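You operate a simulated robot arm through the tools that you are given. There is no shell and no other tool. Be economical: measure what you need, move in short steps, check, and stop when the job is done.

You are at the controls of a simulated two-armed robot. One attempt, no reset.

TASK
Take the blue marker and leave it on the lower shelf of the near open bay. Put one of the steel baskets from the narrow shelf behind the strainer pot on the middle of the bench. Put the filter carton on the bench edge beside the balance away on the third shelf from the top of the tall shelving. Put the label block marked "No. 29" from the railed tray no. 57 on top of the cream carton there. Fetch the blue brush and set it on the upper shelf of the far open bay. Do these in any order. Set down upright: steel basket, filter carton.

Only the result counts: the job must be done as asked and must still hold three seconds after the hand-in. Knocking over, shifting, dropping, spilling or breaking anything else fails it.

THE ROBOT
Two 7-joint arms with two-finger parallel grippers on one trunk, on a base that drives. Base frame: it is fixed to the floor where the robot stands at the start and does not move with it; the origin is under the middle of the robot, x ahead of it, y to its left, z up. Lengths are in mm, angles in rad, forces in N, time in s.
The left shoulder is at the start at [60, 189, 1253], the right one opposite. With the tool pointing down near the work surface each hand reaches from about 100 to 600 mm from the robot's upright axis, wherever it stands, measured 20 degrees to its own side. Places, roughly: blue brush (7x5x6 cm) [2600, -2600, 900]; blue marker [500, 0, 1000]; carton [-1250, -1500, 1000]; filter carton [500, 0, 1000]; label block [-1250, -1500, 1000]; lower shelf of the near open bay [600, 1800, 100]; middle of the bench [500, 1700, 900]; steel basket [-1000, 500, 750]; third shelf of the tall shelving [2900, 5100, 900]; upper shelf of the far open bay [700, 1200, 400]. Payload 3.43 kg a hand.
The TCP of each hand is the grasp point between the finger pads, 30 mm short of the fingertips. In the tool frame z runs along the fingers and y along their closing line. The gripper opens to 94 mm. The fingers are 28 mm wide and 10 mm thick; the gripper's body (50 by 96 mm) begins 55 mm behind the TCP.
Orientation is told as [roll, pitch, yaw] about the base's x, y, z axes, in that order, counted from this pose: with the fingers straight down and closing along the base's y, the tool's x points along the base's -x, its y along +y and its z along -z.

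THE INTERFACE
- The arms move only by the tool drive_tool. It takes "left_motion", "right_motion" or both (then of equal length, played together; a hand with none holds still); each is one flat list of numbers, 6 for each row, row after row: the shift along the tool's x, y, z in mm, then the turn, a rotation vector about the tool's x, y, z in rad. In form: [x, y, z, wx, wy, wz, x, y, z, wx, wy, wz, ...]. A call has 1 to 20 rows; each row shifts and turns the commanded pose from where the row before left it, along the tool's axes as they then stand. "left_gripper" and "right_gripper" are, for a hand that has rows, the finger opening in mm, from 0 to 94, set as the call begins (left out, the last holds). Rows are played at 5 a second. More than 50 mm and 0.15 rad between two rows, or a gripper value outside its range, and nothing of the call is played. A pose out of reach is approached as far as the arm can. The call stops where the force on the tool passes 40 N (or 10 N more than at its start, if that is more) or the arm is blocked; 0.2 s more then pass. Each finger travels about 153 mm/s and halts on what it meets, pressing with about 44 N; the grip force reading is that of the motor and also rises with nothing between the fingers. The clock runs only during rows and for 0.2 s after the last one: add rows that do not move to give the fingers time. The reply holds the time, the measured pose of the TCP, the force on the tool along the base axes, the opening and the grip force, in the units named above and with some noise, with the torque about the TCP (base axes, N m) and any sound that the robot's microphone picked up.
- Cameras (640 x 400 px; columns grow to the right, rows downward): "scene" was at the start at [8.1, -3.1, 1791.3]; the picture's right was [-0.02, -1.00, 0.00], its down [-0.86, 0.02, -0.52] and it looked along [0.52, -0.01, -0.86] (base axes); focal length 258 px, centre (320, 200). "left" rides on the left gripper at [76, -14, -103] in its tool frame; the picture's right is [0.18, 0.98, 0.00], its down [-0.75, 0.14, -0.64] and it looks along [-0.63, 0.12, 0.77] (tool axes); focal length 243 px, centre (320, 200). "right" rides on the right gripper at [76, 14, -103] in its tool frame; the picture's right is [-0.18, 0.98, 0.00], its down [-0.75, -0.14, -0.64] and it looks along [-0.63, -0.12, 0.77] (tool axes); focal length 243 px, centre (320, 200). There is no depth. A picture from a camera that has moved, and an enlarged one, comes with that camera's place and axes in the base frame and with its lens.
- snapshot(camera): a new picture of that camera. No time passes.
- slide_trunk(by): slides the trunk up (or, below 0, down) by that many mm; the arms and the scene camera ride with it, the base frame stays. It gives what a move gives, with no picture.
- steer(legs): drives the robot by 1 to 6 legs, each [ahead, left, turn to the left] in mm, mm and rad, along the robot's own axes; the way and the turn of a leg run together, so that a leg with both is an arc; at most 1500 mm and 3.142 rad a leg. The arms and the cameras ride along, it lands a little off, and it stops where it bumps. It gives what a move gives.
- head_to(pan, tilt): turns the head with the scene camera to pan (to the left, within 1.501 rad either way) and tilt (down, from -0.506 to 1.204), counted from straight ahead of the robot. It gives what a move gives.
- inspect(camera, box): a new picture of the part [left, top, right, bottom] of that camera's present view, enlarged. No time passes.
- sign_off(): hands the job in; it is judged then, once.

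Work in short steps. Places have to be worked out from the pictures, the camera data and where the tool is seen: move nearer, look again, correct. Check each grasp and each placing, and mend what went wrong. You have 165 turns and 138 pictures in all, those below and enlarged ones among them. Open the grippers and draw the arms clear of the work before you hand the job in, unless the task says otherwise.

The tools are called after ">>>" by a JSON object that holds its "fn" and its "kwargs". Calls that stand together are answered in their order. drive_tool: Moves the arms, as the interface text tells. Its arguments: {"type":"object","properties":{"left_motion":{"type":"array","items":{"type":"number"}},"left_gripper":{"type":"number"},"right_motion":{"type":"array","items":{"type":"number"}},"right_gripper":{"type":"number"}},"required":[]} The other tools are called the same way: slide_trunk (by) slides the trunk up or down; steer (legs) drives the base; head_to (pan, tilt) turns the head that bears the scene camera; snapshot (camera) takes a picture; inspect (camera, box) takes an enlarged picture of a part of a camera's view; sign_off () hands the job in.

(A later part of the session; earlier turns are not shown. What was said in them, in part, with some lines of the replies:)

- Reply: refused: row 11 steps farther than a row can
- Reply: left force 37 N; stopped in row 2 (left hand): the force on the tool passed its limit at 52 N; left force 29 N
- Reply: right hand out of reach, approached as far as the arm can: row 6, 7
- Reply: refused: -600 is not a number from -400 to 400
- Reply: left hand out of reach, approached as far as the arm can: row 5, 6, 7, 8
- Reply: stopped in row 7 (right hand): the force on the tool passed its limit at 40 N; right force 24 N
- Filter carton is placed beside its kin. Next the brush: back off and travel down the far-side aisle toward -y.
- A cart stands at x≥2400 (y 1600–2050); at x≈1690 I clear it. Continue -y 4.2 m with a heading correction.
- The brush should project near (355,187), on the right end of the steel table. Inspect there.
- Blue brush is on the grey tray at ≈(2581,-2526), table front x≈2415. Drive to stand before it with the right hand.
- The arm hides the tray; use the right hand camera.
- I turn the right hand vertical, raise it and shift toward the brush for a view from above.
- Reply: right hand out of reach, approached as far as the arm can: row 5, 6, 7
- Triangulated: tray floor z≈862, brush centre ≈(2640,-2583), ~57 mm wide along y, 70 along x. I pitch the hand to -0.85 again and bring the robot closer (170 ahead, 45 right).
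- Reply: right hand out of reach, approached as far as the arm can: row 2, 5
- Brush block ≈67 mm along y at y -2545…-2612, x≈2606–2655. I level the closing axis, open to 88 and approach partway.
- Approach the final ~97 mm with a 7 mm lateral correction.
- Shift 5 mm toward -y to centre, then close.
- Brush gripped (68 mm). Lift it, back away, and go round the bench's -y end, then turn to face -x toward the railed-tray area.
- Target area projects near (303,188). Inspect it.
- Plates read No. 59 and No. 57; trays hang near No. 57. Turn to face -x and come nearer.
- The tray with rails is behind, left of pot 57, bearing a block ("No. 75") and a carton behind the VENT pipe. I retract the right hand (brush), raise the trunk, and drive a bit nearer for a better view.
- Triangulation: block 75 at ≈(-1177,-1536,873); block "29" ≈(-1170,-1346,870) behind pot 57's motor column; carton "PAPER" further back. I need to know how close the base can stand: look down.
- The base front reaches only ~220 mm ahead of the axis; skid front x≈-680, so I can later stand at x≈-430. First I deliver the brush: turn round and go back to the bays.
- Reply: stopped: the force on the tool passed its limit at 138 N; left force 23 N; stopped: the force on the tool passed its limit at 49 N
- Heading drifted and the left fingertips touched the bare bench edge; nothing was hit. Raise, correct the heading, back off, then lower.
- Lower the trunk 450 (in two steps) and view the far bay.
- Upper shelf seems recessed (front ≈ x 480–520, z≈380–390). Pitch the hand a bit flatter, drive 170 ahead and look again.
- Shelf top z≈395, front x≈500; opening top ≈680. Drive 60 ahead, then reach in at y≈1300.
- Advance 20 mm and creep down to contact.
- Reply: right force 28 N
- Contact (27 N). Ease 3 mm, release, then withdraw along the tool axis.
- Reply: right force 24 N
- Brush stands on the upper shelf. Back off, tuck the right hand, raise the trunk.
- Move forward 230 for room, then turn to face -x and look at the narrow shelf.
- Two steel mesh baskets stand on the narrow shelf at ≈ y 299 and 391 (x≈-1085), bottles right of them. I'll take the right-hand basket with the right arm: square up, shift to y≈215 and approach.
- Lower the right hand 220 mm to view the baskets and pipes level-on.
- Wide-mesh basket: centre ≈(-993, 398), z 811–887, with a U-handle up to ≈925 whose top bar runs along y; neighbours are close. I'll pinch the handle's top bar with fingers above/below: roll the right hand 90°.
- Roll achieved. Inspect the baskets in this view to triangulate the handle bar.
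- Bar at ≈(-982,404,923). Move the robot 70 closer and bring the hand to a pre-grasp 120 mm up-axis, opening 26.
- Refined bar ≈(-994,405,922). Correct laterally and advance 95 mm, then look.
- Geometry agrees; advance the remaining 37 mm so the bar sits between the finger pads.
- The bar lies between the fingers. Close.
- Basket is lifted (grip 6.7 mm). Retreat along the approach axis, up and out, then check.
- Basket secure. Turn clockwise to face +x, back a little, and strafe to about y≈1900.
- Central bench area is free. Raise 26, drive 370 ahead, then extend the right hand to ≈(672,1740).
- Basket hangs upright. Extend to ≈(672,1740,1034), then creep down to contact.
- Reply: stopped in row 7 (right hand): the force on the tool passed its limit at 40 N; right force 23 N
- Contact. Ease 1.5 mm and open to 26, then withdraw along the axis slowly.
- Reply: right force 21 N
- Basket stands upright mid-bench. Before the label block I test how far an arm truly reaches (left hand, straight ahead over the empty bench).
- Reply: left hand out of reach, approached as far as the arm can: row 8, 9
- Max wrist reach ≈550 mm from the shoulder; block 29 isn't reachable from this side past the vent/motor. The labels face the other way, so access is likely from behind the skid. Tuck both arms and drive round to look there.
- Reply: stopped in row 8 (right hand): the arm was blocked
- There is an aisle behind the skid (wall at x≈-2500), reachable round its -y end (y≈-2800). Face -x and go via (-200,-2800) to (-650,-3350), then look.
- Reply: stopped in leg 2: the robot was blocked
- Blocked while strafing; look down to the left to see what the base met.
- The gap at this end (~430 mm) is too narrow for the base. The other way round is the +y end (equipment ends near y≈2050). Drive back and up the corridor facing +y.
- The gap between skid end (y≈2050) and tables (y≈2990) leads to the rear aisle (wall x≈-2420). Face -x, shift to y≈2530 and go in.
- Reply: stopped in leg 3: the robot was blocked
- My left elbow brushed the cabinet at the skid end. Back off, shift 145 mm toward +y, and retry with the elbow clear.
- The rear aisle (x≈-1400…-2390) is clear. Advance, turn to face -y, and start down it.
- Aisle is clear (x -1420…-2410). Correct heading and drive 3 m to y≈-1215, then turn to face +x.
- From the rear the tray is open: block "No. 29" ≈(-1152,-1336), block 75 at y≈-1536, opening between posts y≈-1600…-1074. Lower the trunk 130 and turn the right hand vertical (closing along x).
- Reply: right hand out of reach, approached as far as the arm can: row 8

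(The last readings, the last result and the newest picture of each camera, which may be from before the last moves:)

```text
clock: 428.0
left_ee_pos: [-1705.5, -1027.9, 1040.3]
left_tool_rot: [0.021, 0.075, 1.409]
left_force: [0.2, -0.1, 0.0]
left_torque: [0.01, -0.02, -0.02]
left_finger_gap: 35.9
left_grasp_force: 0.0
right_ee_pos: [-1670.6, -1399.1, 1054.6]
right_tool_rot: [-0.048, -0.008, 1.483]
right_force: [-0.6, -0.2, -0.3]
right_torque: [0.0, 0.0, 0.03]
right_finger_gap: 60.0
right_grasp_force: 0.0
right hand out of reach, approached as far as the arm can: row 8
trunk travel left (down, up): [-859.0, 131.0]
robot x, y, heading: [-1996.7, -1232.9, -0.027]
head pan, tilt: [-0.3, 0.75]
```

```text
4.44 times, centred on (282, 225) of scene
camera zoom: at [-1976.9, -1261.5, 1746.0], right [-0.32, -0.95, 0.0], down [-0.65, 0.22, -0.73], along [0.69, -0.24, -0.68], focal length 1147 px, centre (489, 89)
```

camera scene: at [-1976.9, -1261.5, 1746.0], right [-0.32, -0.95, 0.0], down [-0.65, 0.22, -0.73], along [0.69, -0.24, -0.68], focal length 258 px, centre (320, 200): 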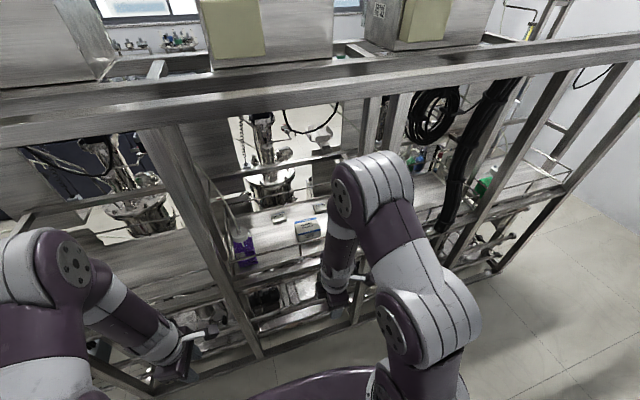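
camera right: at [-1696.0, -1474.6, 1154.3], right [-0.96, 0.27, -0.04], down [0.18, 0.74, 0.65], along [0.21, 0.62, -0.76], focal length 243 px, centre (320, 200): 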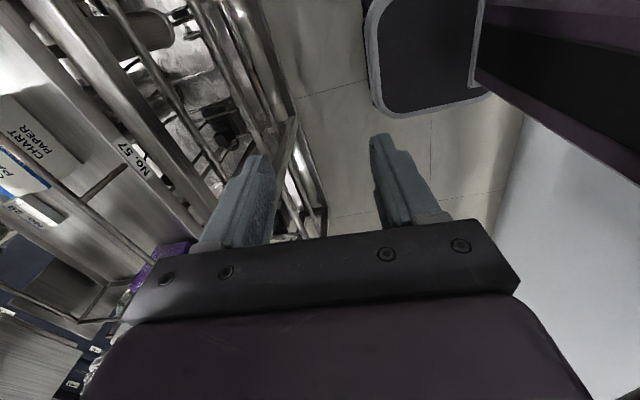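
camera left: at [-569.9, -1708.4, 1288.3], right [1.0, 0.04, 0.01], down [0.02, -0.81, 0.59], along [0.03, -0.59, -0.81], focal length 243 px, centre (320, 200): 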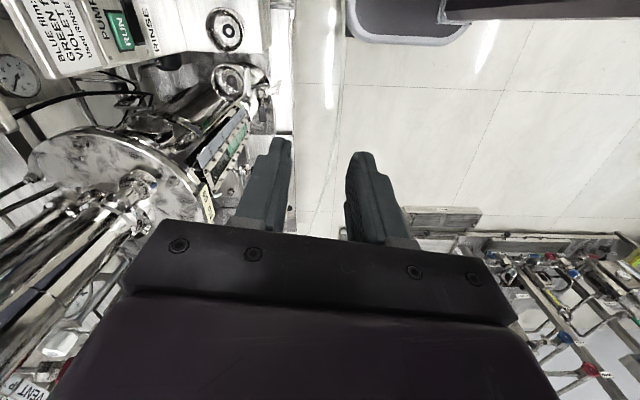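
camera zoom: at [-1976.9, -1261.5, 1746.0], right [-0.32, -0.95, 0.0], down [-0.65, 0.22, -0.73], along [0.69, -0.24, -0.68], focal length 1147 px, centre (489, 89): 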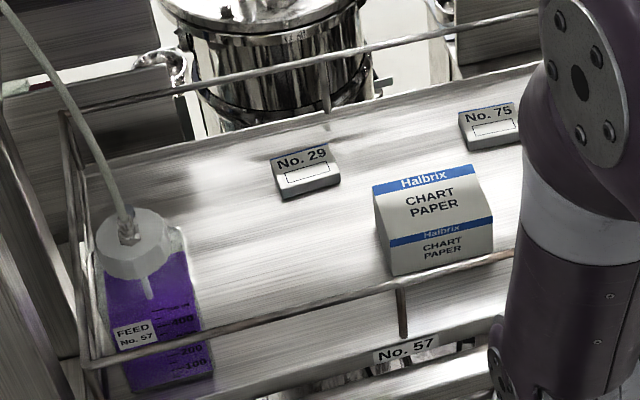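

Block 29: centre (-1158,-1346), top z≈886, ~60×60; carton "CHART PAPER": centre (-1266,-1450), top z≈914. The left arm suits better (its elbow has room inside the opening). Raise the right hand, strafe right to y≈-1560 and advance partway.

>>> {"fn": "drive_tool", "kwargs": {"right_motion": [0, 0, -33, 0, 0, 0, 0, 0, -33, 0, 0, 0, 0, 0, -33, 0, 0, 0]}}

>>> {"fn": "steer", "kwargs": {"legs": [[0, -325, 0.027], [150, 0, 0]]}}

>>> {"fn": "head_to", "kwargs": {"pan": 0.15, "tilt": 0.8}}

>>> {"fn": "snapshot", "kwargs": {"camera": "scene"}}

```text
clock: 428.8
left_ee_pos: [-1706.0, -1027.3, 1041.0]
left_tool_rot: [0.021, 0.075, 1.41]
left_force: [-0.1, 0.1, -0.1]
left_torque: [0.02, -0.01, 0.03]
left_finger_gap: 35.6
left_grasp_force: 0.0
right_ee_pos: [-1673.2, -1397.9, 1153.3]
right_tool_rot: [0.0, -0.028, 1.487]
right_force: [-0.2, 0.2, 0.4]
right_torque: [0.0, 0.03, -0.03]
right_finger_gap: 60.2
right_grasp_force: 0.0
trunk travel left (down, up): [-859.0, 131.0]
robot x, y, heading: [-1996.2, -1236.5, -0.025]
head pan, tilt: [-0.3, 0.75]
```

```text
clock: 432.0
left_ee_pos: [-1566.3, -1350.2, 1040.8]
left_tool_rot: [0.019, 0.075, 1.436]
left_force: [-0.4, -0.8, -0.3]
left_torque: [0.01, 0.01, 0.0]
left_finger_gap: 36.0
left_grasp_force: 0.0
right_ee_pos: [-1524.3, -1718.4, 1154.2]
right_tool_rot: [-0.002, -0.031, 1.511]
right_force: [0.3, 0.1, 0.6]
right_torque: [-0.01, -0.01, -0.01]
right_finger_gap: 59.9
right_grasp_force: 0.1
trunk travel left (down, up): [-859.0, 131.0]
robot x, y, heading: [-1848.2, -1563.8, 0.002]
head pan, tilt: [-0.3, 0.75]
```

```text
clock: 432.9
left_ee_pos: [-1564.2, -1352.3, 1040.6]
left_tool_rot: [0.022, 0.075, 1.436]
left_force: [0.4, -0.1, -0.1]
left_torque: [-0.01, 0.04, -0.02]
left_finger_gap: 36.0
left_grasp_force: 0.2
right_ee_pos: [-1521.4, -1721.5, 1152.6]
right_tool_rot: [0.0, -0.03, 1.511]
right_force: [-0.1, -0.7, 0.5]
right_torque: [0.01, 0.01, -0.01]
right_finger_gap: 60.0
right_grasp_force: 0.1
trunk travel left (down, up): [-859.0, 131.0]
robot x, y, heading: [-1846.9, -1565.4, -0.001]
head pan, tilt: [0.15, 0.799]
```

```text
39 pictures are left
camera scene: at [-1828.3, -1555.9, 1741.9], right [0.15, -0.99, 0.0], down [-0.71, -0.11, -0.7], along [0.69, 0.1, -0.72], focal length 258 px, centre (320, 200)
```

scene: 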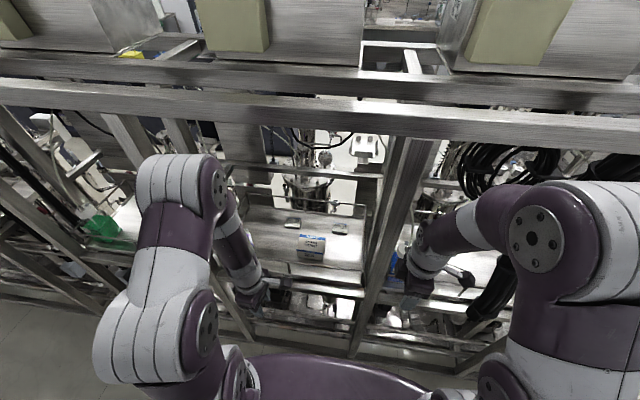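

Advance 130 mm and view from the left hand camera.

>>> {"fn": "steer", "kwargs": {"legs": [[130, 0, 0]]}}

>>> {"fn": "snapshot", "kwargs": {"camera": "left"}}

>>> {"fn": "snapshot", "kwargs": {"camera": "scene"}}

```text
clock: 433.9
left_ee_pos: [-1489.4, -1351.8, 1041.0]
left_tool_rot: [0.02, 0.075, 1.435]
left_force: [0.5, -0.3, 0.1]
left_torque: [0.0, 0.0, -0.01]
left_finger_gap: 36.2
left_grasp_force: 0.0
right_ee_pos: [-1456.7, -1721.7, 1149.4]
right_tool_rot: [0.027, -0.023, 1.531]
right_force: [-0.6, -0.4, 1.2]
right_torque: [0.0, 0.03, 0.0]
right_finger_gap: 60.1
right_grasp_force: 0.0
trunk travel left (down, up): [-859.0, 131.0]
robot x, y, heading: [-1772.4, -1567.0, -0.002]
head pan, tilt: [0.15, 0.799]
stopped in leg 1: the force on the tool passed its limit at 179 N (the readings are from after the stop); the commanded pose is now the measured one
```

```text
38 pictures are left
camera left: at [-1481.7, -1422.9, 1148.4], right [-1.0, -0.05, 0.03], down [-0.02, 0.81, 0.59], along [-0.06, 0.58, -0.81], focal length 243 px, centre (320, 200)
```

left: 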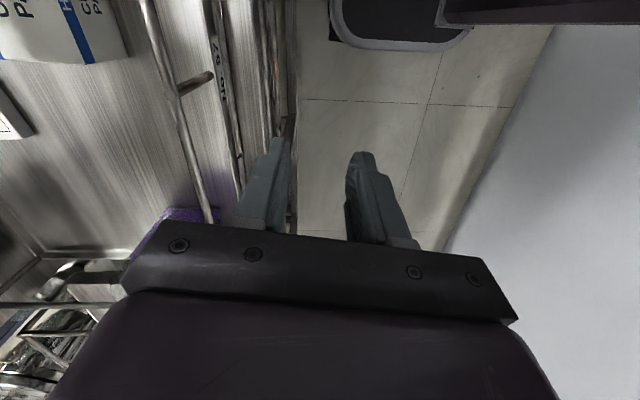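

```text
37 pictures are left
camera scene: at [-1753.9, -1555.9, 1741.8], right [0.15, -0.99, 0.0], down [-0.71, -0.11, -0.7], along [0.69, 0.1, -0.72], focal length 258 px, centre (320, 200)
```

scene: 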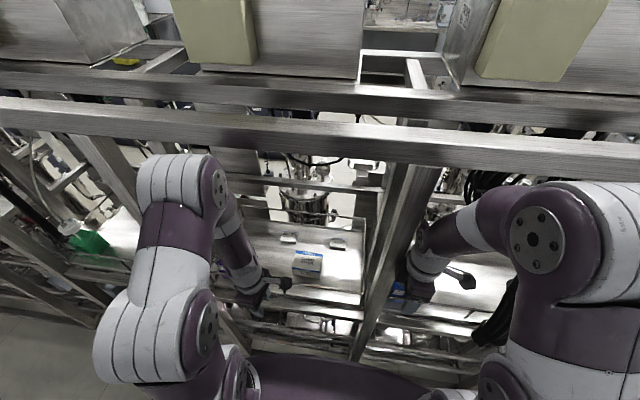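

The right hand touched a frame post. Back off 90, shift the right hand 120 mm further right and higher, then re-approach.

>>> {"fn": "steer", "kwargs": {"legs": [[-90, 0, 0]]}}

>>> {"fn": "drive_tool", "kwargs": {"right_motion": [30, 0, -20, 0, 0, 0, 30, 0, -20, 0, 0, 0, 30, 0, -20, 0, 0, 0, 30, 10, 0, 0, 0, 0, 0, 0, 0, 0, 0, 0]}}

>>> {"fn": "snapshot", "kwargs": {"camera": "scene"}}

```text
clock: 435.1
left_ee_pos: [-1578.5, -1351.5, 1041.1]
left_tool_rot: [0.022, 0.076, 1.435]
left_force: [-0.4, 0.2, 0.2]
left_torque: [0.0, -0.02, -0.01]
left_finger_gap: 36.0
left_grasp_force: 0.0
right_ee_pos: [-1546.1, -1721.0, 1151.6]
right_tool_rot: [0.028, -0.024, 1.53]
right_force: [-0.8, -0.6, 0.7]
right_torque: [0.04, -0.01, 0.02]
right_finger_gap: 60.2
right_grasp_force: 0.1
trunk travel left (down, up): [-859.0, 131.0]
robot x, y, heading: [-1864.9, -1564.7, 0.001]
head pan, tilt: [0.15, 0.799]
```

```text
clock: 436.2
left_ee_pos: [-1580.1, -1351.6, 1040.3]
left_tool_rot: [0.021, 0.075, 1.437]
left_force: [0.6, 0.4, 0.0]
left_torque: [0.0, 0.04, -0.02]
left_finger_gap: 35.9
left_grasp_force: 0.0
right_ee_pos: [-1558.3, -1841.0, 1207.3]
right_tool_rot: [0.029, -0.025, 1.532]
right_force: [-0.1, 0.1, 0.4]
right_torque: [-0.02, 0.0, 0.0]
right_finger_gap: 59.7
right_grasp_force: 0.1
trunk travel left (down, up): [-859.0, 131.0]
robot x, y, heading: [-1867.1, -1565.4, 0.0]
head pan, tilt: [0.15, 0.799]
```

```text
36 pictures are left
camera scene: at [-1844.4, -1555.2, 1741.9], right [0.15, -0.99, 0.0], down [-0.71, -0.11, -0.7], along [0.69, 0.1, -0.72], focal length 258 px, centre (320, 200)
```

scene: 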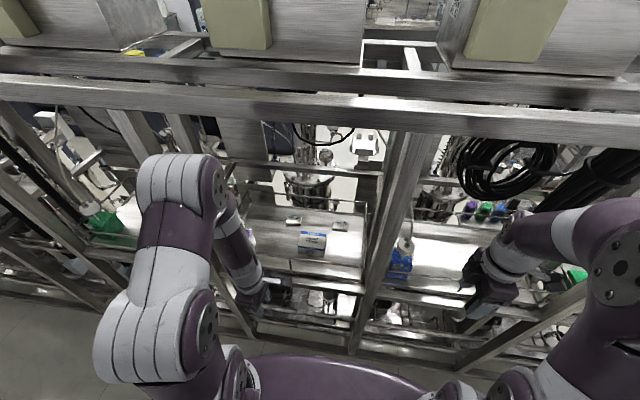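

Right hand is clear now. Rotate the robot 0.2 rad clockwise (brings the left shoulder forward, right side back) and advance ~85 mm.

>>> {"fn": "steer", "kwargs": {"legs": [[0, 0, -0.2]]}}

>>> {"fn": "steer", "kwargs": {"legs": [[83, 17, 0]]}}

>>> {"fn": "drive_tool", "kwargs": {"left_motion": [0, 0, -10, 0, 0, -0.11, 0, 0, -10, 0, 0, -0.11, 0, 0, -10, 0, 0, -0.11, 0, 0, 0, 0, 0, 0], "left_gripper": 76}}

>>> {"fn": "snapshot", "kwargs": {"camera": "left"}}

```text
clock: 437.4
left_ee_pos: [-1542.9, -1413.4, 1041.9]
left_tool_rot: [0.019, 0.075, 1.233]
left_force: [-0.7, 0.0, 0.2]
left_torque: [0.01, 0.02, -0.04]
left_finger_gap: 36.2
left_grasp_force: 0.0
right_ee_pos: [-1620.0, -1895.7, 1207.1]
right_tool_rot: [0.027, -0.024, 1.328]
right_force: [0.3, 0.0, 0.3]
right_torque: [-0.01, -0.01, -0.02]
right_finger_gap: 59.9
right_grasp_force: 0.1
trunk travel left (down, up): [-859.0, 131.0]
robot x, y, heading: [-1866.8, -1566.1, -0.202]
head pan, tilt: [0.15, 0.799]
```

```text
clock: 438.5
left_ee_pos: [-1459.0, -1413.0, 1041.5]
left_tool_rot: [0.02, 0.073, 1.233]
left_force: [-0.1, 0.4, -0.3]
left_torque: [0.03, -0.02, 0.01]
left_finger_gap: 36.1
left_grasp_force: 0.0
right_ee_pos: [-1537.5, -1897.4, 1208.4]
right_tool_rot: [0.029, -0.025, 1.328]
right_force: [0.3, 0.5, -0.1]
right_torque: [-0.02, -0.04, 0.01]
right_finger_gap: 60.1
right_grasp_force: 0.1
trunk travel left (down, up): [-859.0, 131.0]
robot x, y, heading: [-1779.6, -1563.4, -0.204]
head pan, tilt: [0.15, 0.799]
```

```text
clock: 439.5
left_ee_pos: [-1456.9, -1412.1, 1072.4]
left_tool_rot: [0.043, 0.064, 1.564]
left_force: [0.2, 0.0, -0.2]
left_torque: [-0.04, 0.02, 0.01]
left_finger_gap: 75.9
left_grasp_force: 0.1
right_ee_pos: [-1537.6, -1896.8, 1207.3]
right_tool_rot: [0.026, -0.024, 1.328]
right_force: [-1.0, -1.6, -0.3]
right_torque: [0.02, -0.03, -0.01]
right_finger_gap: 59.9
right_grasp_force: 0.1
trunk travel left (down, up): [-859.0, 131.0]
robot x, y, heading: [-1780.0, -1566.0, -0.206]
head pan, tilt: [0.15, 0.799]
```

```text
35 pictures are left
camera left: at [-1437.6, -1483.0, 1177.6], right [-0.98, -0.17, 0.05], down [-0.11, 0.79, 0.6], along [-0.15, 0.58, -0.8], focal length 243 px, centre (320, 200)
```

left: 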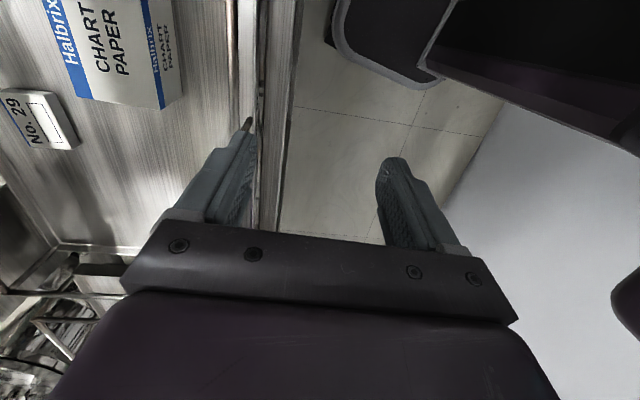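

Level the hand and move over block 29 at z≈1020.

>>> {"fn": "drive_tool", "kwargs": {"left_motion": [0, 0, 0, 0.037, -0.063, 0, -8.6, -37.6, 6.2, 0, 0, 0, -8.6, -37.6, 6.2, 0, 0, 0, -8.6, -37.6, 6.2, 0, 0, 0, -8.6, -37.6, 6.2, 0, 0, 0, -8.6, -37.6, 6.2, 0, 0, 0, -8.6, -37.6, 6.2, 0, 0, 0, -8.6, -37.6, 6.2, 0, 0, 0, 0, 0, 0, 0, 0, 0], "left_gripper": 76}}

>>> {"fn": "snapshot", "kwargs": {"camera": "left"}}

>>> {"fn": "snapshot", "kwargs": {"camera": "scene"}}

```text
clock: 441.5
left_ee_pos: [-1194.1, -1353.4, 1026.7]
left_tool_rot: [0.006, 0.003, 1.563]
left_force: [-0.1, -0.1, 1.2]
left_torque: [0.0, 0.02, -0.02]
left_finger_gap: 76.0
left_grasp_force: 0.0
right_ee_pos: [-1538.1, -1897.2, 1207.4]
right_tool_rot: [0.027, -0.024, 1.33]
right_force: [-0.4, 0.3, 0.3]
right_torque: [0.03, -0.03, 0.03]
right_finger_gap: 60.0
right_grasp_force: 0.1
trunk travel left (down, up): [-859.0, 131.0]
robot x, y, heading: [-1777.9, -1564.4, -0.204]
head pan, tilt: [0.15, 0.799]
```

```text
34 pictures are left
camera left: at [-1178.6, -1430.3, 1129.4], right [-0.98, -0.18, 0.01], down [-0.13, 0.76, 0.64], along [-0.12, 0.63, -0.77], focal length 243 px, centre (320, 200)
```

left: 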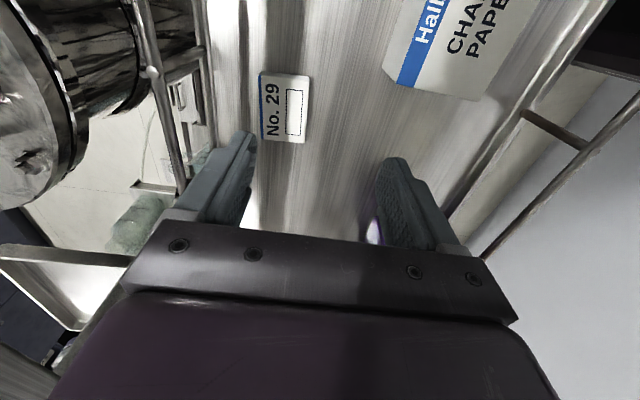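

```text
33 pictures are left
camera scene: at [-1761.8, -1559.7, 1742.1], right [-0.05, -1.0, 0.0], down [-0.71, 0.04, -0.7], along [0.7, -0.04, -0.71], focal length 258 px, centre (320, 200)
```

scene: 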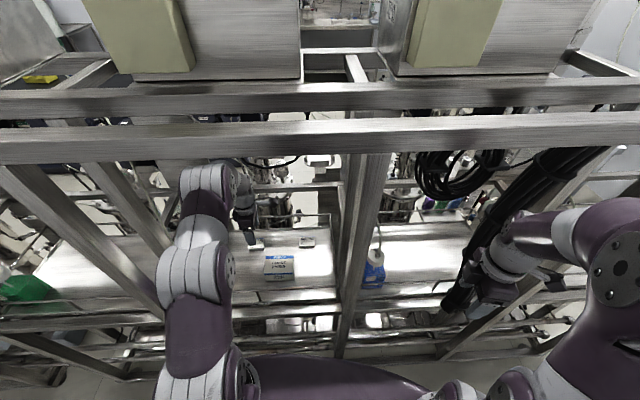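

Block measured: x -1186…-1140, centre (-1162,-1339). Centre over it and descend to z≈930.

>>> {"fn": "drive_tool", "kwargs": {"left_motion": [-14, -32, 0, 0, 0, 0, 0, 0, 33, 0, 0, 0, 0, 0, 33, 0, 0, 0, 0, 0, 31, 0, 0, 0, 0, 0, 0, 0, 0, 0], "left_gripper": 70}}

>>> {"fn": "snapshot", "kwargs": {"camera": "left"}}

```text
clock: 442.7
left_ee_pos: [-1159.4, -1339.7, 929.7]
left_tool_rot: [0.005, 0.0, 1.56]
left_force: [1.5, 0.9, 0.7]
left_torque: [-0.01, 0.01, -0.04]
left_finger_gap: 70.1
left_grasp_force: 0.0
right_ee_pos: [-1535.0, -1897.3, 1206.7]
right_tool_rot: [0.028, -0.024, 1.327]
right_force: [-0.1, -0.1, 0.8]
right_torque: [0.01, 0.01, -0.02]
right_finger_gap: 60.1
right_grasp_force: 0.0
trunk travel left (down, up): [-859.0, 131.0]
robot x, y, heading: [-1778.6, -1564.0, -0.202]
head pan, tilt: [0.15, 0.799]
```

```text
32 pictures are left
camera left: at [-1145.1, -1417.3, 1031.2], right [-0.98, -0.17, 0.01], down [-0.13, 0.76, 0.64], along [-0.12, 0.63, -0.77], focal length 243 px, centre (320, 200)
```

left: 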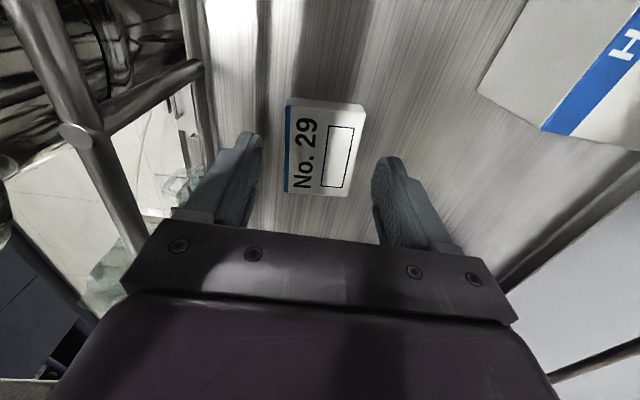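

Block is centred between the fingers; top ≈878. Descend ~32 mm carefully.

>>> {"fn": "drive_tool", "kwargs": {"left_motion": [0, 0, 15, 0, 0, 0, 0, 0, 9, 0, 0, 0, 0, 0, 4, 0, 0, 0, 0, 0, 3, 0, 0, 0, 0, 0, 0, 0, 0, 0]}}

>>> {"fn": "snapshot", "kwargs": {"camera": "left"}}

```text
clock: 443.5
left_ee_pos: [-1156.0, -1340.8, 910.3]
left_tool_rot: [-0.009, -0.001, 1.561]
left_force: [-6.2, -1.5, 24.3]
left_torque: [-0.27, 1.28, 0.08]
left_finger_gap: 73.8
left_grasp_force: 3.3
right_ee_pos: [-1536.9, -1897.7, 1207.2]
right_tool_rot: [0.027, -0.027, 1.328]
right_force: [-0.4, 0.1, -0.3]
right_torque: [-0.01, 0.03, 0.03]
right_finger_gap: 59.9
right_grasp_force: 0.0
trunk travel left (down, up): [-859.0, 131.0]
robot x, y, heading: [-1779.0, -1568.1, -0.199]
head pan, tilt: [0.15, 0.799]
stopped in row 4 (left hand): the force on the tool passed its limit at 47 N (the readings are from after the stop); the commanded pose is now the measured one
```

```text
31 pictures are left
camera left: at [-1142.6, -1417.9, 1013.1], right [-0.98, -0.17, -0.01], down [-0.14, 0.75, 0.64], along [-0.11, 0.63, -0.77], focal length 243 px, centre (320, 200)
```

left: 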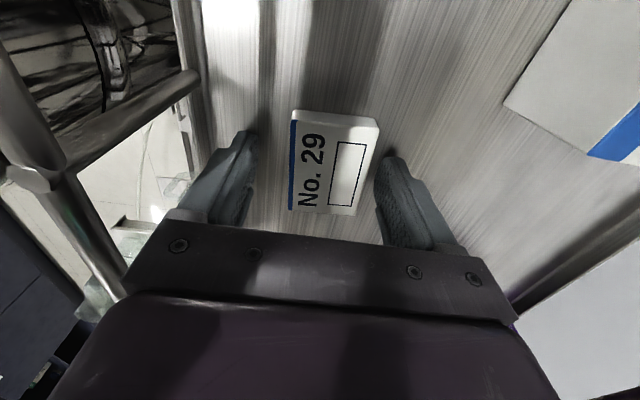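

The rear fingertip met the block's rear edge (block sits ~9 mm nearer). Raise, shift 9 mm toward -x, open wider and look.

>>> {"fn": "drive_tool", "kwargs": {"left_motion": [0, 0, -14, 0, 0, 0, 0, 9, 0, 0, 0, 0, 0, 0, 0, 0, 0, 0], "left_gripper": 84}}

>>> {"fn": "inspect", "kwargs": {"camera": "left", "box": [200, 70, 440, 220]}}

```text
clock: 444.3
left_ee_pos: [-1164.4, -1338.7, 920.3]
left_tool_rot: [-0.004, 0.002, 1.56]
left_force: [-0.8, 1.0, -0.8]
left_torque: [0.03, 0.02, -0.05]
left_finger_gap: 84.1
left_grasp_force: 0.1
right_ee_pos: [-1535.0, -1896.9, 1206.2]
right_tool_rot: [0.03, -0.025, 1.328]
right_force: [0.5, -0.2, 0.1]
right_torque: [0.0, -0.01, 0.03]
right_finger_gap: 60.2
right_grasp_force: 0.0
trunk travel left (down, up): [-859.0, 131.0]
robot x, y, heading: [-1775.6, -1566.1, -0.209]
head pan, tilt: [0.15, 0.799]
```

```text
2.67 times, centred on (320, 145) of left
camera zoom: at [-1150.2, -1416.4, 1023.3], right [-0.98, -0.17, -0.01], down [-0.14, 0.75, 0.64], along [-0.11, 0.63, -0.77], focal length 647 px, centre (320, 347)
```

zoom: 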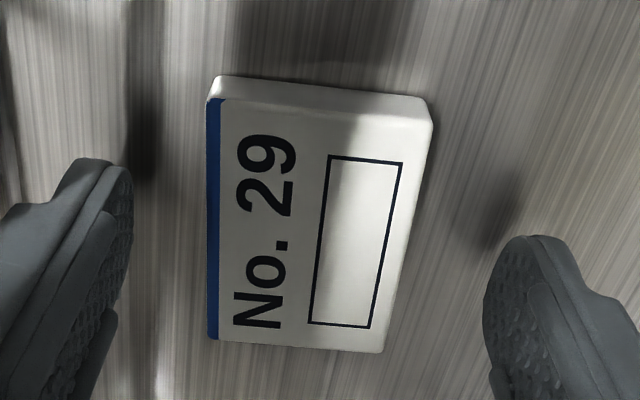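

Centred with clear gaps. Creep down.

>>> {"fn": "drive_tool", "kwargs": {"left_motion": [0, 1, 6, 0, 0, 0, 0, 0, 4, 0, 0, 0, 0, 0, 3, 0, 0, 0, 0, 0, 3, 0, 0, 0, 0, 0, 3, 0, 0, 0, 0, 0, 3, 0, 0, 0]}}

>>> {"fn": "inspect", "kwargs": {"camera": "left", "box": [200, 70, 440, 220]}}

```text
clock: 445.4
left_ee_pos: [-1163.1, -1340.2, 910.2]
left_tool_rot: [-0.017, -0.004, 1.56]
left_force: [-8.6, -2.2, 27.5]
left_torque: [-0.28, 1.75, 0.05]
left_finger_gap: 89.5
left_grasp_force: 4.6
right_ee_pos: [-1537.6, -1898.2, 1207.4]
right_tool_rot: [0.027, -0.026, 1.331]
right_force: [0.0, 0.5, 0.1]
right_torque: [-0.01, 0.02, 0.03]
right_finger_gap: 59.7
right_grasp_force: 0.1
trunk travel left (down, up): [-859.0, 131.0]
robot x, y, heading: [-1776.3, -1567.6, -0.208]
head pan, tilt: [0.15, 0.799]
stopped in row 5 (left hand): the force on the tool passed its limit at 44 N (the readings are from after the stop); the commanded pose is now the measured one
```

```text
2.67 times, centred on (320, 145) of left
camera zoom: at [-1150.4, -1417.5, 1013.6], right [-0.98, -0.17, -0.02], down [-0.14, 0.75, 0.64], along [-0.1, 0.63, -0.77], focal length 647 px, centre (320, 347)
```

zoom: 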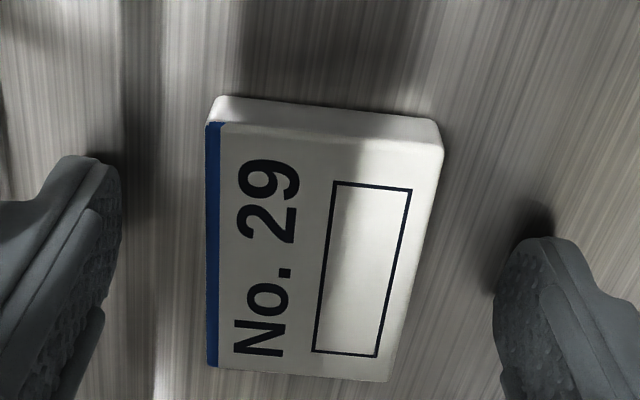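

The fingertips touch the tray (z≈880). Raise 2 mm and close on the block.

>>> {"fn": "drive_tool", "kwargs": {"left_motion": [0, 0, -2, 0, 0, 0, 0, 0, 0, 0, 0, 0], "left_gripper": 80}}

>>> {"fn": "drive_tool", "kwargs": {"left_motion": [0, 0, 0, 0, 0, 0, 0, 0, 0, 0, 0, 0, 0, 0, 0, 0, 0, 0], "left_gripper": 0}}

>>> {"fn": "inspect", "kwargs": {"camera": "left", "box": [200, 70, 440, 220]}}

```text
clock: 446.0
left_ee_pos: [-1165.4, -1339.6, 909.7]
left_tool_rot: [-0.014, -0.003, 1.562]
left_force: [-9.3, -5.6, 11.6]
left_torque: [-0.3, 0.9, 0.21]
left_finger_gap: 85.2
left_grasp_force: 4.4
right_ee_pos: [-1538.1, -1898.9, 1206.8]
right_tool_rot: [0.025, -0.028, 1.33]
right_force: [-0.4, -0.6, -1.0]
right_torque: [0.01, -0.01, 0.02]
right_finger_gap: 59.8
right_grasp_force: 0.2
trunk travel left (down, up): [-859.0, 131.0]
robot x, y, heading: [-1778.3, -1566.6, -0.203]
head pan, tilt: [0.15, 0.799]
```

```text
clock: 446.8
left_ee_pos: [-1160.0, -1339.1, 911.4]
left_tool_rot: [-0.017, -0.002, 1.561]
left_force: [3.1, 2.0, 9.9]
left_torque: [0.12, 0.14, -0.14]
left_finger_gap: 44.7
left_grasp_force: 44.5
right_ee_pos: [-1536.1, -1897.3, 1207.4]
right_tool_rot: [0.028, -0.024, 1.328]
right_force: [-0.2, -0.2, 1.0]
right_torque: [0.01, -0.01, 0.0]
right_finger_gap: 59.8
right_grasp_force: 0.1
trunk travel left (down, up): [-859.0, 131.0]
robot x, y, heading: [-1774.3, -1568.7, -0.202]
head pan, tilt: [0.15, 0.799]
```

```text
2.67 times, centred on (320, 145) of left
camera zoom: at [-1148.6, -1415.9, 1013.4], right [-0.98, -0.17, -0.02], down [-0.14, 0.75, 0.64], along [-0.1, 0.63, -0.77], focal length 647 px, centre (320, 347)
```

zoom: 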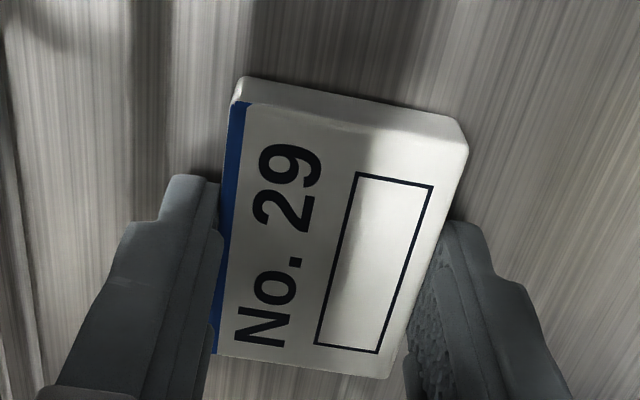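

Gripped (44.7 mm). Lift 90, carry over to the carton at ≈(-1280,-1447), and check.

>>> {"fn": "drive_tool", "kwargs": {"left_motion": [0, 0, -10, 0, 0, 0, 0, 0, -40, 0, 0, 0, 0, 0, -40, 0, 0, 0, 27, 30, 0, 0, 0, 0, 27, 30, 0, 0, 0, 0, 27, 30, 0, 0, 0, 0, 27, 30, 0, 0, 0, 0, 0, 0, 0, 0, 0, 0]}}

>>> {"fn": "snapshot", "kwargs": {"camera": "left"}}

>>> {"fn": "inspect", "kwargs": {"camera": "scene", "box": [200, 180, 392, 300]}}

```text
clock: 448.6
left_ee_pos: [-1285.2, -1443.5, 997.4]
left_tool_rot: [-0.015, -0.001, 1.561]
left_force: [-0.5, 0.8, -1.6]
left_torque: [0.0, -0.01, 0.0]
left_finger_gap: 45.0
left_grasp_force: 43.3
right_ee_pos: [-1534.5, -1895.8, 1206.6]
right_tool_rot: [0.029, -0.024, 1.327]
right_force: [-0.2, 0.4, -0.4]
right_torque: [0.0, 0.01, 0.0]
right_finger_gap: 60.1
right_grasp_force: 0.0
trunk travel left (down, up): [-859.0, 131.0]
robot x, y, heading: [-1778.5, -1567.6, -0.209]
head pan, tilt: [0.15, 0.799]
```

```text
27 pictures are left
camera left: at [-1271.4, -1521.7, 1100.2], right [-0.98, -0.18, -0.01], down [-0.14, 0.75, 0.64], along [-0.1, 0.63, -0.77], focal length 243 px, centre (320, 200)
```

left: 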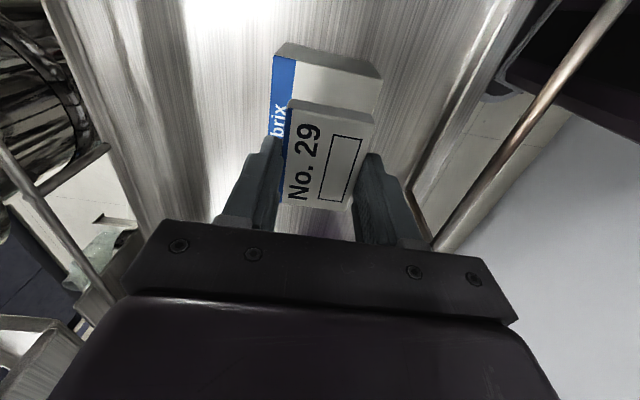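

```text
3.33 times, centred on (296, 240) of scene
camera zoom: at [-1756.3, -1559.3, 1741.9], right [-0.05, -1.0, 0.0], down [-0.72, 0.04, -0.7], along [0.7, -0.04, -0.72], focal length 860 px, centre (400, 67)
```

zoom: 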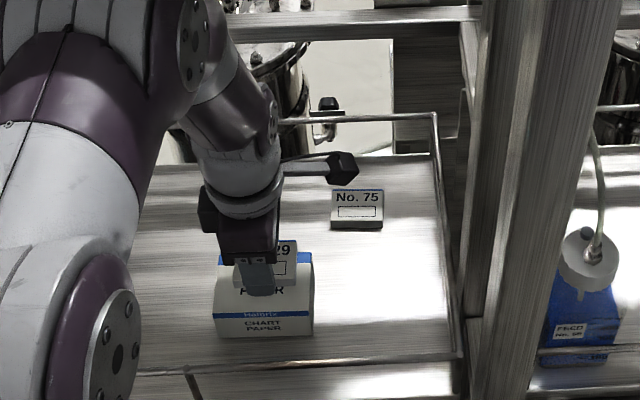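

Carton top spans x≈-1315…-1246, y centre ≈-1443; the block is aligned. Adjust +4 mm in x and creep down to contact.

>>> {"fn": "drive_tool", "kwargs": {"left_motion": [0, -4, 15, 0, 0, 0, 0, 0, 8, 0, 0, 0, 0, 0, 4, 0, 0, 0, 0, 0, 3, 0, 0, 0, 0, 0, 3, 0, 0, 0, 0, 0, 3, 0, 0, 0, 0, 0, 3, 0, 0, 0, 0, 0, 3, 0, 0, 0]}}

>>> {"fn": "snapshot", "kwargs": {"camera": "left"}}

```text
clock: 450.2
left_ee_pos: [-1279.0, -1447.3, 965.4]
left_tool_rot: [-0.021, -0.001, 1.563]
left_force: [-9.9, 1.5, 27.6]
left_torque: [0.06, 1.07, -0.03]
left_finger_gap: 44.7
left_grasp_force: 43.6
right_ee_pos: [-1539.6, -1897.6, 1207.1]
right_tool_rot: [0.026, -0.027, 1.328]
right_force: [0.1, -0.1, 1.2]
right_torque: [0.0, 0.03, -0.02]
right_finger_gap: 60.2
right_grasp_force: 0.0
trunk travel left (down, up): [-859.0, 131.0]
robot x, y, heading: [-1776.1, -1562.5, -0.207]
head pan, tilt: [0.15, 0.799]
stopped in row 7 (left hand): the force on the tool passed its limit at 45 N (the readings are from after the stop); the commanded pose is now the measured one
```

```text
25 pictures are left
camera left: at [-1267.7, -1523.5, 1068.4], right [-0.98, -0.18, -0.02], down [-0.15, 0.75, 0.64], along [-0.1, 0.63, -0.77], focal length 243 px, centre (320, 200)
```

left: 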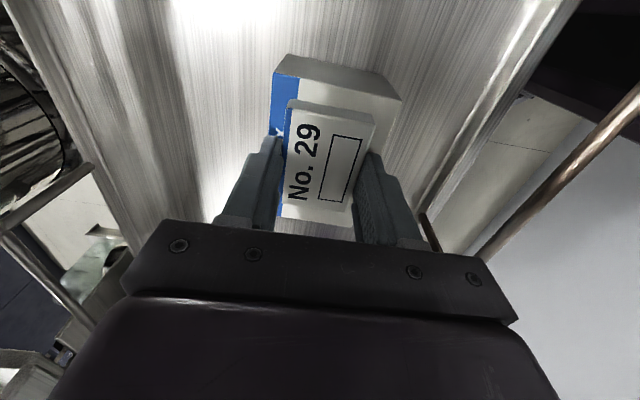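

Contact; the block sits centrally on the carton. Ease 1.5 mm, open slightly, and rise.

>>> {"fn": "drive_tool", "kwargs": {"left_motion": [0, 0, -1.5, 0, 0, 0, 0, 0, 0, 0, 0, 0]}}

>>> {"fn": "drive_tool", "kwargs": {"left_motion": [0, 0, 0, 0, 0, 0, 0, 0, 0, 0, 0, 0], "left_gripper": 58}}

>>> {"fn": "drive_tool", "kwargs": {"left_motion": [0, 0, -10, 0, 0, 0, 0, 0, -20, 0, 0, 0, 0, 0, -30, 0, 0, 0, 0, 0, -30, 0, 0, 0, 0, 0, 0, 0, 0, 0]}}

>>> {"fn": "snapshot", "kwargs": {"camera": "left"}}

```text
clock: 450.8
left_ee_pos: [-1279.0, -1446.1, 965.9]
left_tool_rot: [-0.024, -0.002, 1.561]
left_force: [-9.1, 1.4, 23.5]
left_torque: [0.13, 0.92, -0.03]
left_finger_gap: 44.7
left_grasp_force: 44.5
right_ee_pos: [-1539.2, -1898.1, 1207.4]
right_tool_rot: [0.027, -0.024, 1.328]
right_force: [0.2, 0.9, -0.3]
right_torque: [0.0, 0.0, 0.03]
right_finger_gap: 60.1
right_grasp_force: 0.1
trunk travel left (down, up): [-859.0, 131.0]
robot x, y, heading: [-1779.5, -1561.3, -0.202]
head pan, tilt: [0.15, 0.799]
```

```text
clock: 451.4
left_ee_pos: [-1275.7, -1446.6, 965.2]
left_tool_rot: [-0.027, -0.001, 1.56]
left_force: [5.8, 3.4, 28.8]
left_torque: [0.08, 0.71, -0.14]
left_finger_gap: 53.9
left_grasp_force: 0.1
right_ee_pos: [-1536.3, -1897.3, 1207.9]
right_tool_rot: [0.028, -0.025, 1.328]
right_force: [-0.3, 0.1, -0.6]
right_torque: [-0.02, -0.01, 0.0]
right_finger_gap: 60.1
right_grasp_force: 0.0
trunk travel left (down, up): [-859.0, 131.0]
robot x, y, heading: [-1777.8, -1565.6, -0.208]
head pan, tilt: [0.15, 0.799]
```

```text
clock: 452.6
left_ee_pos: [-1283.2, -1445.2, 1037.2]
left_tool_rot: [0.012, -0.006, 1.558]
left_force: [0.7, 1.1, -0.7]
left_torque: [0.01, -0.02, -0.01]
left_finger_gap: 58.3
left_grasp_force: 0.0
right_ee_pos: [-1530.5, -1896.9, 1201.8]
right_tool_rot: [0.031, -0.023, 1.328]
right_force: [0.4, -0.8, 0.5]
right_torque: [0.03, 0.02, 0.0]
right_finger_gap: 59.9
right_grasp_force: 0.1
trunk travel left (down, up): [-859.0, 131.0]
robot x, y, heading: [-1782.0, -1564.6, -0.204]
head pan, tilt: [0.15, 0.799]
```

```text
24 pictures are left
camera left: at [-1267.7, -1523.5, 1139.0], right [-0.98, -0.17, 0.01], down [-0.12, 0.75, 0.65], along [-0.12, 0.64, -0.76], focal length 243 px, centre (320, 200)
```

left: 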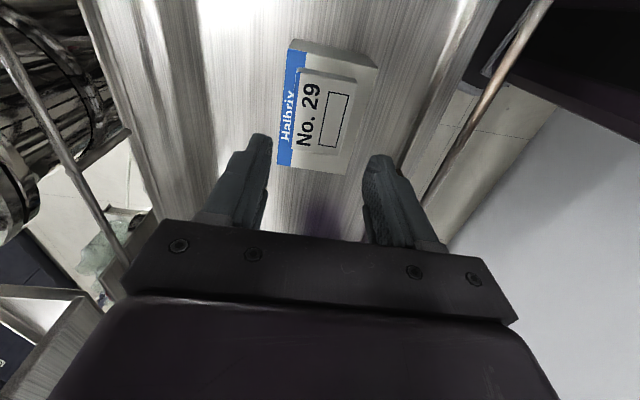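

Block 29 rests on the cream carton. Retract the left hand out of the frame and back the robot off, then take a final look.

>>> {"fn": "drive_tool", "kwargs": {"left_motion": [0, 0, -20, 0, 0, 0, 0, 40, 0, 0, 0, 0, 0, 40, 0, 0, 0, 0, 0, 40, 0, 0, 0, 0, 0, 40, 0, 0, 0, 0, 0, 0, 0, 0, 0, 0]}}

>>> {"fn": "steer", "kwargs": {"legs": [[-120, -24, 0]]}}

>>> {"fn": "inspect", "kwargs": {"camera": "scene", "box": [200, 170, 424, 310]}}

```text
clock: 453.5
left_ee_pos: [-1428.1, -1429.6, 999.4]
left_tool_rot: [0.191, -0.027, 1.56]
left_force: [59.7, 3.8, 10.7]
left_torque: [-0.07, -2.26, 0.97]
left_finger_gap: 90.2
left_grasp_force: 28.7
right_ee_pos: [-1516.7, -1894.7, 1196.0]
right_tool_rot: [0.045, -0.018, 1.325]
right_force: [-0.2, 0.4, -0.4]
right_torque: [0.0, -0.01, 0.01]
right_finger_gap: 60.3
right_grasp_force: 0.0
trunk travel left (down, up): [-859.0, 131.0]
robot x, y, heading: [-1776.5, -1565.4, -0.205]
head pan, tilt: [0.15, 0.799]
stopped in row 4 (left hand): the force on the tool passed its limit at 71 N (the readings are from after the stop); the commanded pose is now the measured one
```

```text
clock: 454.2
left_ee_pos: [-1427.9, -1429.7, 999.1]
left_tool_rot: [0.178, -0.024, 1.562]
left_force: [57.8, 17.2, 17.2]
left_torque: [0.1, -2.45, 1.52]
left_finger_gap: 88.6
left_grasp_force: 26.9
right_ee_pos: [-1519.9, -1894.7, 1201.5]
right_tool_rot: [0.047, -0.015, 1.322]
right_force: [-0.3, -0.1, 0.3]
right_torque: [-0.04, 0.01, -0.02]
right_finger_gap: 60.0
right_grasp_force: 0.1
trunk travel left (down, up): [-859.0, 131.0]
robot x, y, heading: [-1785.4, -1568.0, -0.208]
head pan, tilt: [0.15, 0.799]
stopped in leg 1: the force on the tool passed its limit at 74 N (the readings are from after the stop); the commanded pose is now the measured one
```

```text
2.86 times, centred on (312, 240) of scene
camera zoom: at [-1730.3, -1554.6, 1738.9], right [-0.06, -1.0, 0.01], down [-0.73, 0.04, -0.68], along [0.68, -0.04, -0.73], focal length 737 px, centre (343, 86)
```

zoom: 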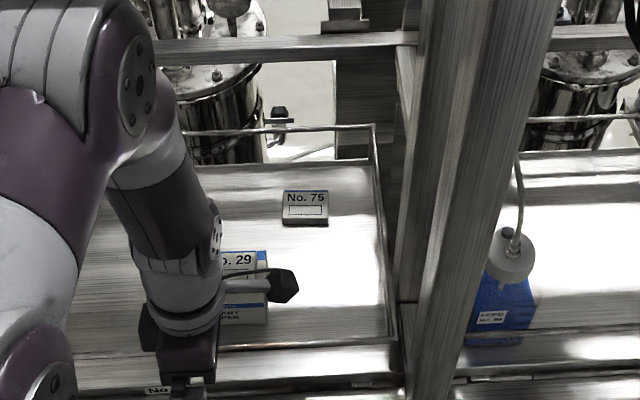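

The left fingers are hooked on a rail while retracting. Move forward 35 mm to unload, then rise, and look.

>>> {"fn": "drive_tool", "kwargs": {"left_motion": [0, -12, 0, 0, 0, 0, 0, -12, 0, 0, 0, 0, 0, -12, 0, 0, 0, 0, 0, 0, 0, 0, 0, 0], "left_gripper": 58}}

>>> {"fn": "snapshot", "kwargs": {"camera": "left"}}

>>> {"fn": "snapshot", "kwargs": {"camera": "scene"}}

```text
clock: 455.2
left_ee_pos: [-1411.8, -1434.6, 1007.9]
left_tool_rot: [0.164, -0.03, 1.56]
left_force: [-4.6, -6.0, 16.4]
left_torque: [-0.45, -0.23, -0.17]
left_finger_gap: 56.7
left_grasp_force: 0.2
right_ee_pos: [-1544.2, -1899.0, 1208.2]
right_tool_rot: [0.03, -0.025, 1.324]
right_force: [0.0, -0.2, 1.4]
right_torque: [-0.01, 0.06, 0.02]
right_finger_gap: 60.0
right_grasp_force: 0.1
trunk travel left (down, up): [-859.0, 131.0]
robot x, y, heading: [-1787.0, -1569.0, -0.209]
head pan, tilt: [0.15, 0.799]
```

```text
22 pictures are left
camera left: at [-1381.6, -1514.3, 1104.9], right [-0.97, -0.18, 0.15], down [-0.03, 0.73, 0.68], along [-0.24, 0.65, -0.72], focal length 243 px, centre (320, 200)
```

left: 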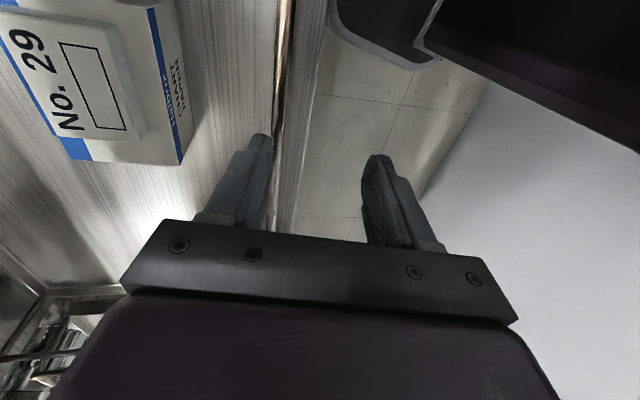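

```text
21 pictures are left
camera scene: at [-1764.0, -1562.0, 1743.5], right [-0.06, -1.0, 0.0], down [-0.72, 0.04, -0.7], along [0.7, -0.04, -0.72], focal length 258 px, centre (320, 200)
```

scene: 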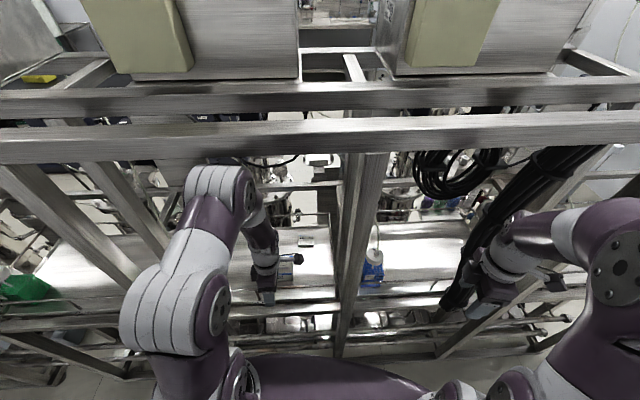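

A rail rod runs between the fingers. Rise straight up 90 mm to clear it.

>>> {"fn": "drive_tool", "kwargs": {"left_motion": [0, 0, -20, 0, 0, 0, 0, 0, -25, 0, 0, 0, 0, 0, -25, 0, 0, 0, 0, 0, -25, 0, 0, 0, 0, 0, 0, 0, 0, 0]}}

>>> {"fn": "snapshot", "kwargs": {"camera": "left"}}

```text
clock: 456.4
left_ee_pos: [-1396.1, -1434.3, 1100.5]
left_tool_rot: [0.166, -0.028, 1.559]
left_force: [0.5, -0.1, -0.2]
left_torque: [0.01, -0.04, -0.02]
left_finger_gap: 57.9
left_grasp_force: 0.0
right_ee_pos: [-1542.5, -1898.9, 1206.7]
right_tool_rot: [0.029, -0.025, 1.324]
right_force: [-0.1, 0.6, 0.1]
right_torque: [-0.03, 0.03, 0.0]
right_finger_gap: 60.0
right_grasp_force: 0.1
trunk travel left (down, up): [-859.0, 131.0]
robot x, y, heading: [-1783.4, -1566.5, -0.215]
head pan, tilt: [0.15, 0.799]
```

```text
20 pictures are left
camera left: at [-1364.7, -1515.3, 1196.2], right [-0.97, -0.18, 0.16], down [-0.03, 0.73, 0.68], along [-0.24, 0.65, -0.72], focal length 243 px, centre (320, 200)
```

left: 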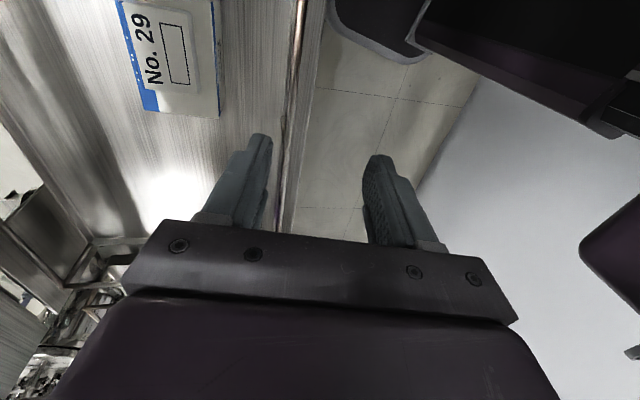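

Free. Raise 30 more, then back the robot straight off.

>>> {"fn": "drive_tool", "kwargs": {"left_motion": [0, 0, -30, 0, 0, 0, 0, 0, 0, 0, 0, 0]}}

>>> {"fn": "steer", "kwargs": {"legs": [[-150, -30, 0]]}}

>>> {"fn": "head_to", "kwargs": {"pan": 0.45, "tilt": 0.75}}

>>> {"fn": "snapshot", "kwargs": {"camera": "scene"}}

```text
clock: 457.2
left_ee_pos: [-1416.3, -1433.5, 1110.5]
left_tool_rot: [0.247, -0.039, 1.556]
left_force: [-1.0, 0.1, -0.3]
left_torque: [-0.02, 0.0, -0.02]
left_finger_gap: 58.0
left_grasp_force: 0.0
right_ee_pos: [-1543.7, -1897.5, 1207.9]
right_tool_rot: [0.03, -0.021, 1.327]
right_force: [-0.4, -0.4, -0.3]
right_torque: [-0.03, -0.01, 0.0]
right_finger_gap: 60.1
right_grasp_force: 0.0
trunk travel left (down, up): [-859.0, 131.0]
robot x, y, heading: [-1784.5, -1568.8, -0.206]
head pan, tilt: [0.15, 0.799]
stopped in row 2 (left hand): the arm was blocked; the commanded pose is now the measured one
```

```text
clock: 458.6
left_ee_pos: [-1563.7, -1431.5, 1113.7]
left_tool_rot: [0.223, -0.036, 1.557]
left_force: [-0.1, 0.2, 0.3]
left_torque: [-0.01, 0.01, -0.02]
left_finger_gap: 58.0
left_grasp_force: 0.1
right_ee_pos: [-1697.2, -1896.1, 1206.2]
right_tool_rot: [0.031, -0.026, 1.324]
right_force: [-0.3, -0.2, 0.1]
right_torque: [-0.02, 0.02, 0.0]
right_finger_gap: 60.2
right_grasp_force: 0.1
trunk travel left (down, up): [-859.0, 131.0]
robot x, y, heading: [-1940.1, -1564.8, -0.211]
head pan, tilt: [0.15, 0.799]
```

```text
clock: 459.4
left_ee_pos: [-1567.0, -1433.6, 1115.2]
left_tool_rot: [0.218, -0.037, 1.557]
left_force: [-0.2, 0.1, 0.0]
left_torque: [-0.02, -0.01, 0.0]
left_finger_gap: 58.1
left_grasp_force: 0.0
right_ee_pos: [-1701.9, -1897.2, 1206.7]
right_tool_rot: [0.028, -0.024, 1.325]
right_force: [0.2, 0.2, -0.3]
right_torque: [0.01, 0.02, 0.01]
right_finger_gap: 60.2
right_grasp_force: 0.0
trunk travel left (down, up): [-859.0, 131.0]
robot x, y, heading: [-1944.4, -1562.2, -0.206]
head pan, tilt: [0.45, 0.75]
```

```text
19 pictures are left
camera scene: at [-1922.3, -1534.2, 1746.0], right [0.24, -0.97, 0.0], down [-0.66, -0.16, -0.73], along [0.71, 0.18, -0.68], focal length 258 px, centre (320, 200)
```

scene: 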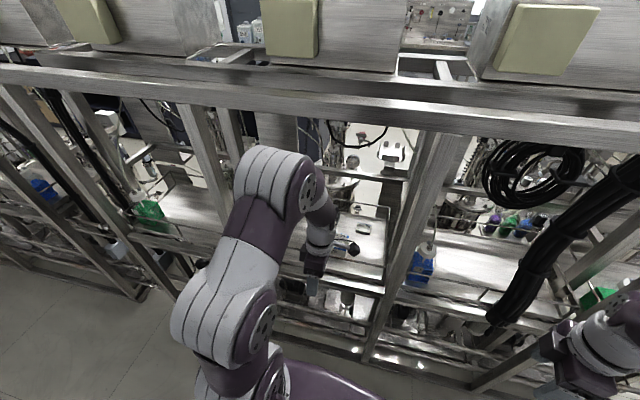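

Shift sideways for an unobstructed check of the tray.

>>> {"fn": "steer", "kwargs": {"legs": [[-60, 0, 0.2], [0, 350, 0]]}}

>>> {"fn": "head_to", "kwargs": {"pan": -0.35, "tilt": 0.75}}

>>> {"fn": "inspect", "kwargs": {"camera": "scene", "box": [200, 130, 440, 280]}}

```text
clock: 462.4
left_ee_pos: [-1657.7, -1006.7, 1113.0]
left_tool_rot: [0.221, -0.039, 1.762]
left_force: [0.5, -1.1, -0.2]
left_torque: [-0.04, -0.03, -0.01]
left_finger_gap: 57.9
left_grasp_force: 0.0
right_ee_pos: [-1694.7, -1488.3, 1207.3]
right_tool_rot: [0.028, -0.025, 1.531]
right_force: [0.7, 0.2, 0.3]
right_torque: [-0.02, 0.0, 0.01]
right_finger_gap: 60.3
right_grasp_force: 0.1
trunk travel left (down, up): [-859.0, 131.0]
robot x, y, heading: [-1998.9, -1211.3, 0.002]
head pan, tilt: [0.45, 0.75]
```

```text
clock: 463.6
left_ee_pos: [-1657.6, -1005.1, 1114.2]
left_tool_rot: [0.222, -0.037, 1.762]
left_force: [-0.1, 0.4, -0.1]
left_torque: [-0.02, 0.01, -0.01]
left_finger_gap: 57.8
left_grasp_force: 0.1
right_ee_pos: [-1693.5, -1487.9, 1206.5]
right_tool_rot: [0.03, -0.025, 1.531]
right_force: [0.6, -1.3, -0.2]
right_torque: [-0.03, -0.03, 0.01]
right_finger_gap: 60.1
right_grasp_force: 0.1
trunk travel left (down, up): [-859.0, 131.0]
robot x, y, heading: [-2000.6, -1212.8, 0.001]
head pan, tilt: [-0.351, 0.75]
```

```text
2.67 times, centred on (320, 205) of scene
camera zoom: at [-1981.7, -1242.0, 1745.9], right [-0.34, -0.94, 0.0], down [-0.64, 0.23, -0.73], along [0.69, -0.25, -0.68], focal length 688 px, centre (320, 187)
```

zoom: 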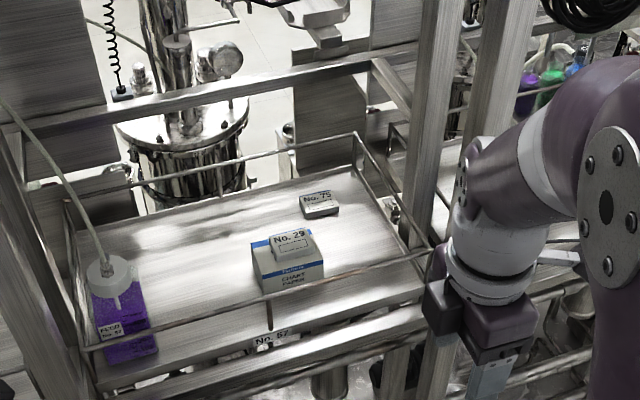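

All five placings are done, both grippers are open and both arms are clear of the work. Handing in.

>>> {"fn": "sign_off", "kwargs": {}}

```text
The job is handed in.
```

I placed all five items and handed the job in:
- **Marker:** on the lower shelf of the near open bay.
- **Wide-mesh basket:** upright on the middle of the bench.
- **Filter carton:** upright on the third shelf from the top of the tall shelving.
- **Block "No. 29":** on top of the cream "CHART PAPER" carton on tray no. 57.
- **Blue brush:** on the upper shelf of the far open bay.

I took "near" and "far" bay from the given coordinates, so near is y≈1800 and far is y≈1200. On the way I bumped fixed equipment several times: a skid beside the tank, the Tank 28 cabinet, a frame post, a tray rail and the bench edge. I saw nothing move, but I did not look at the cabinet again up close.
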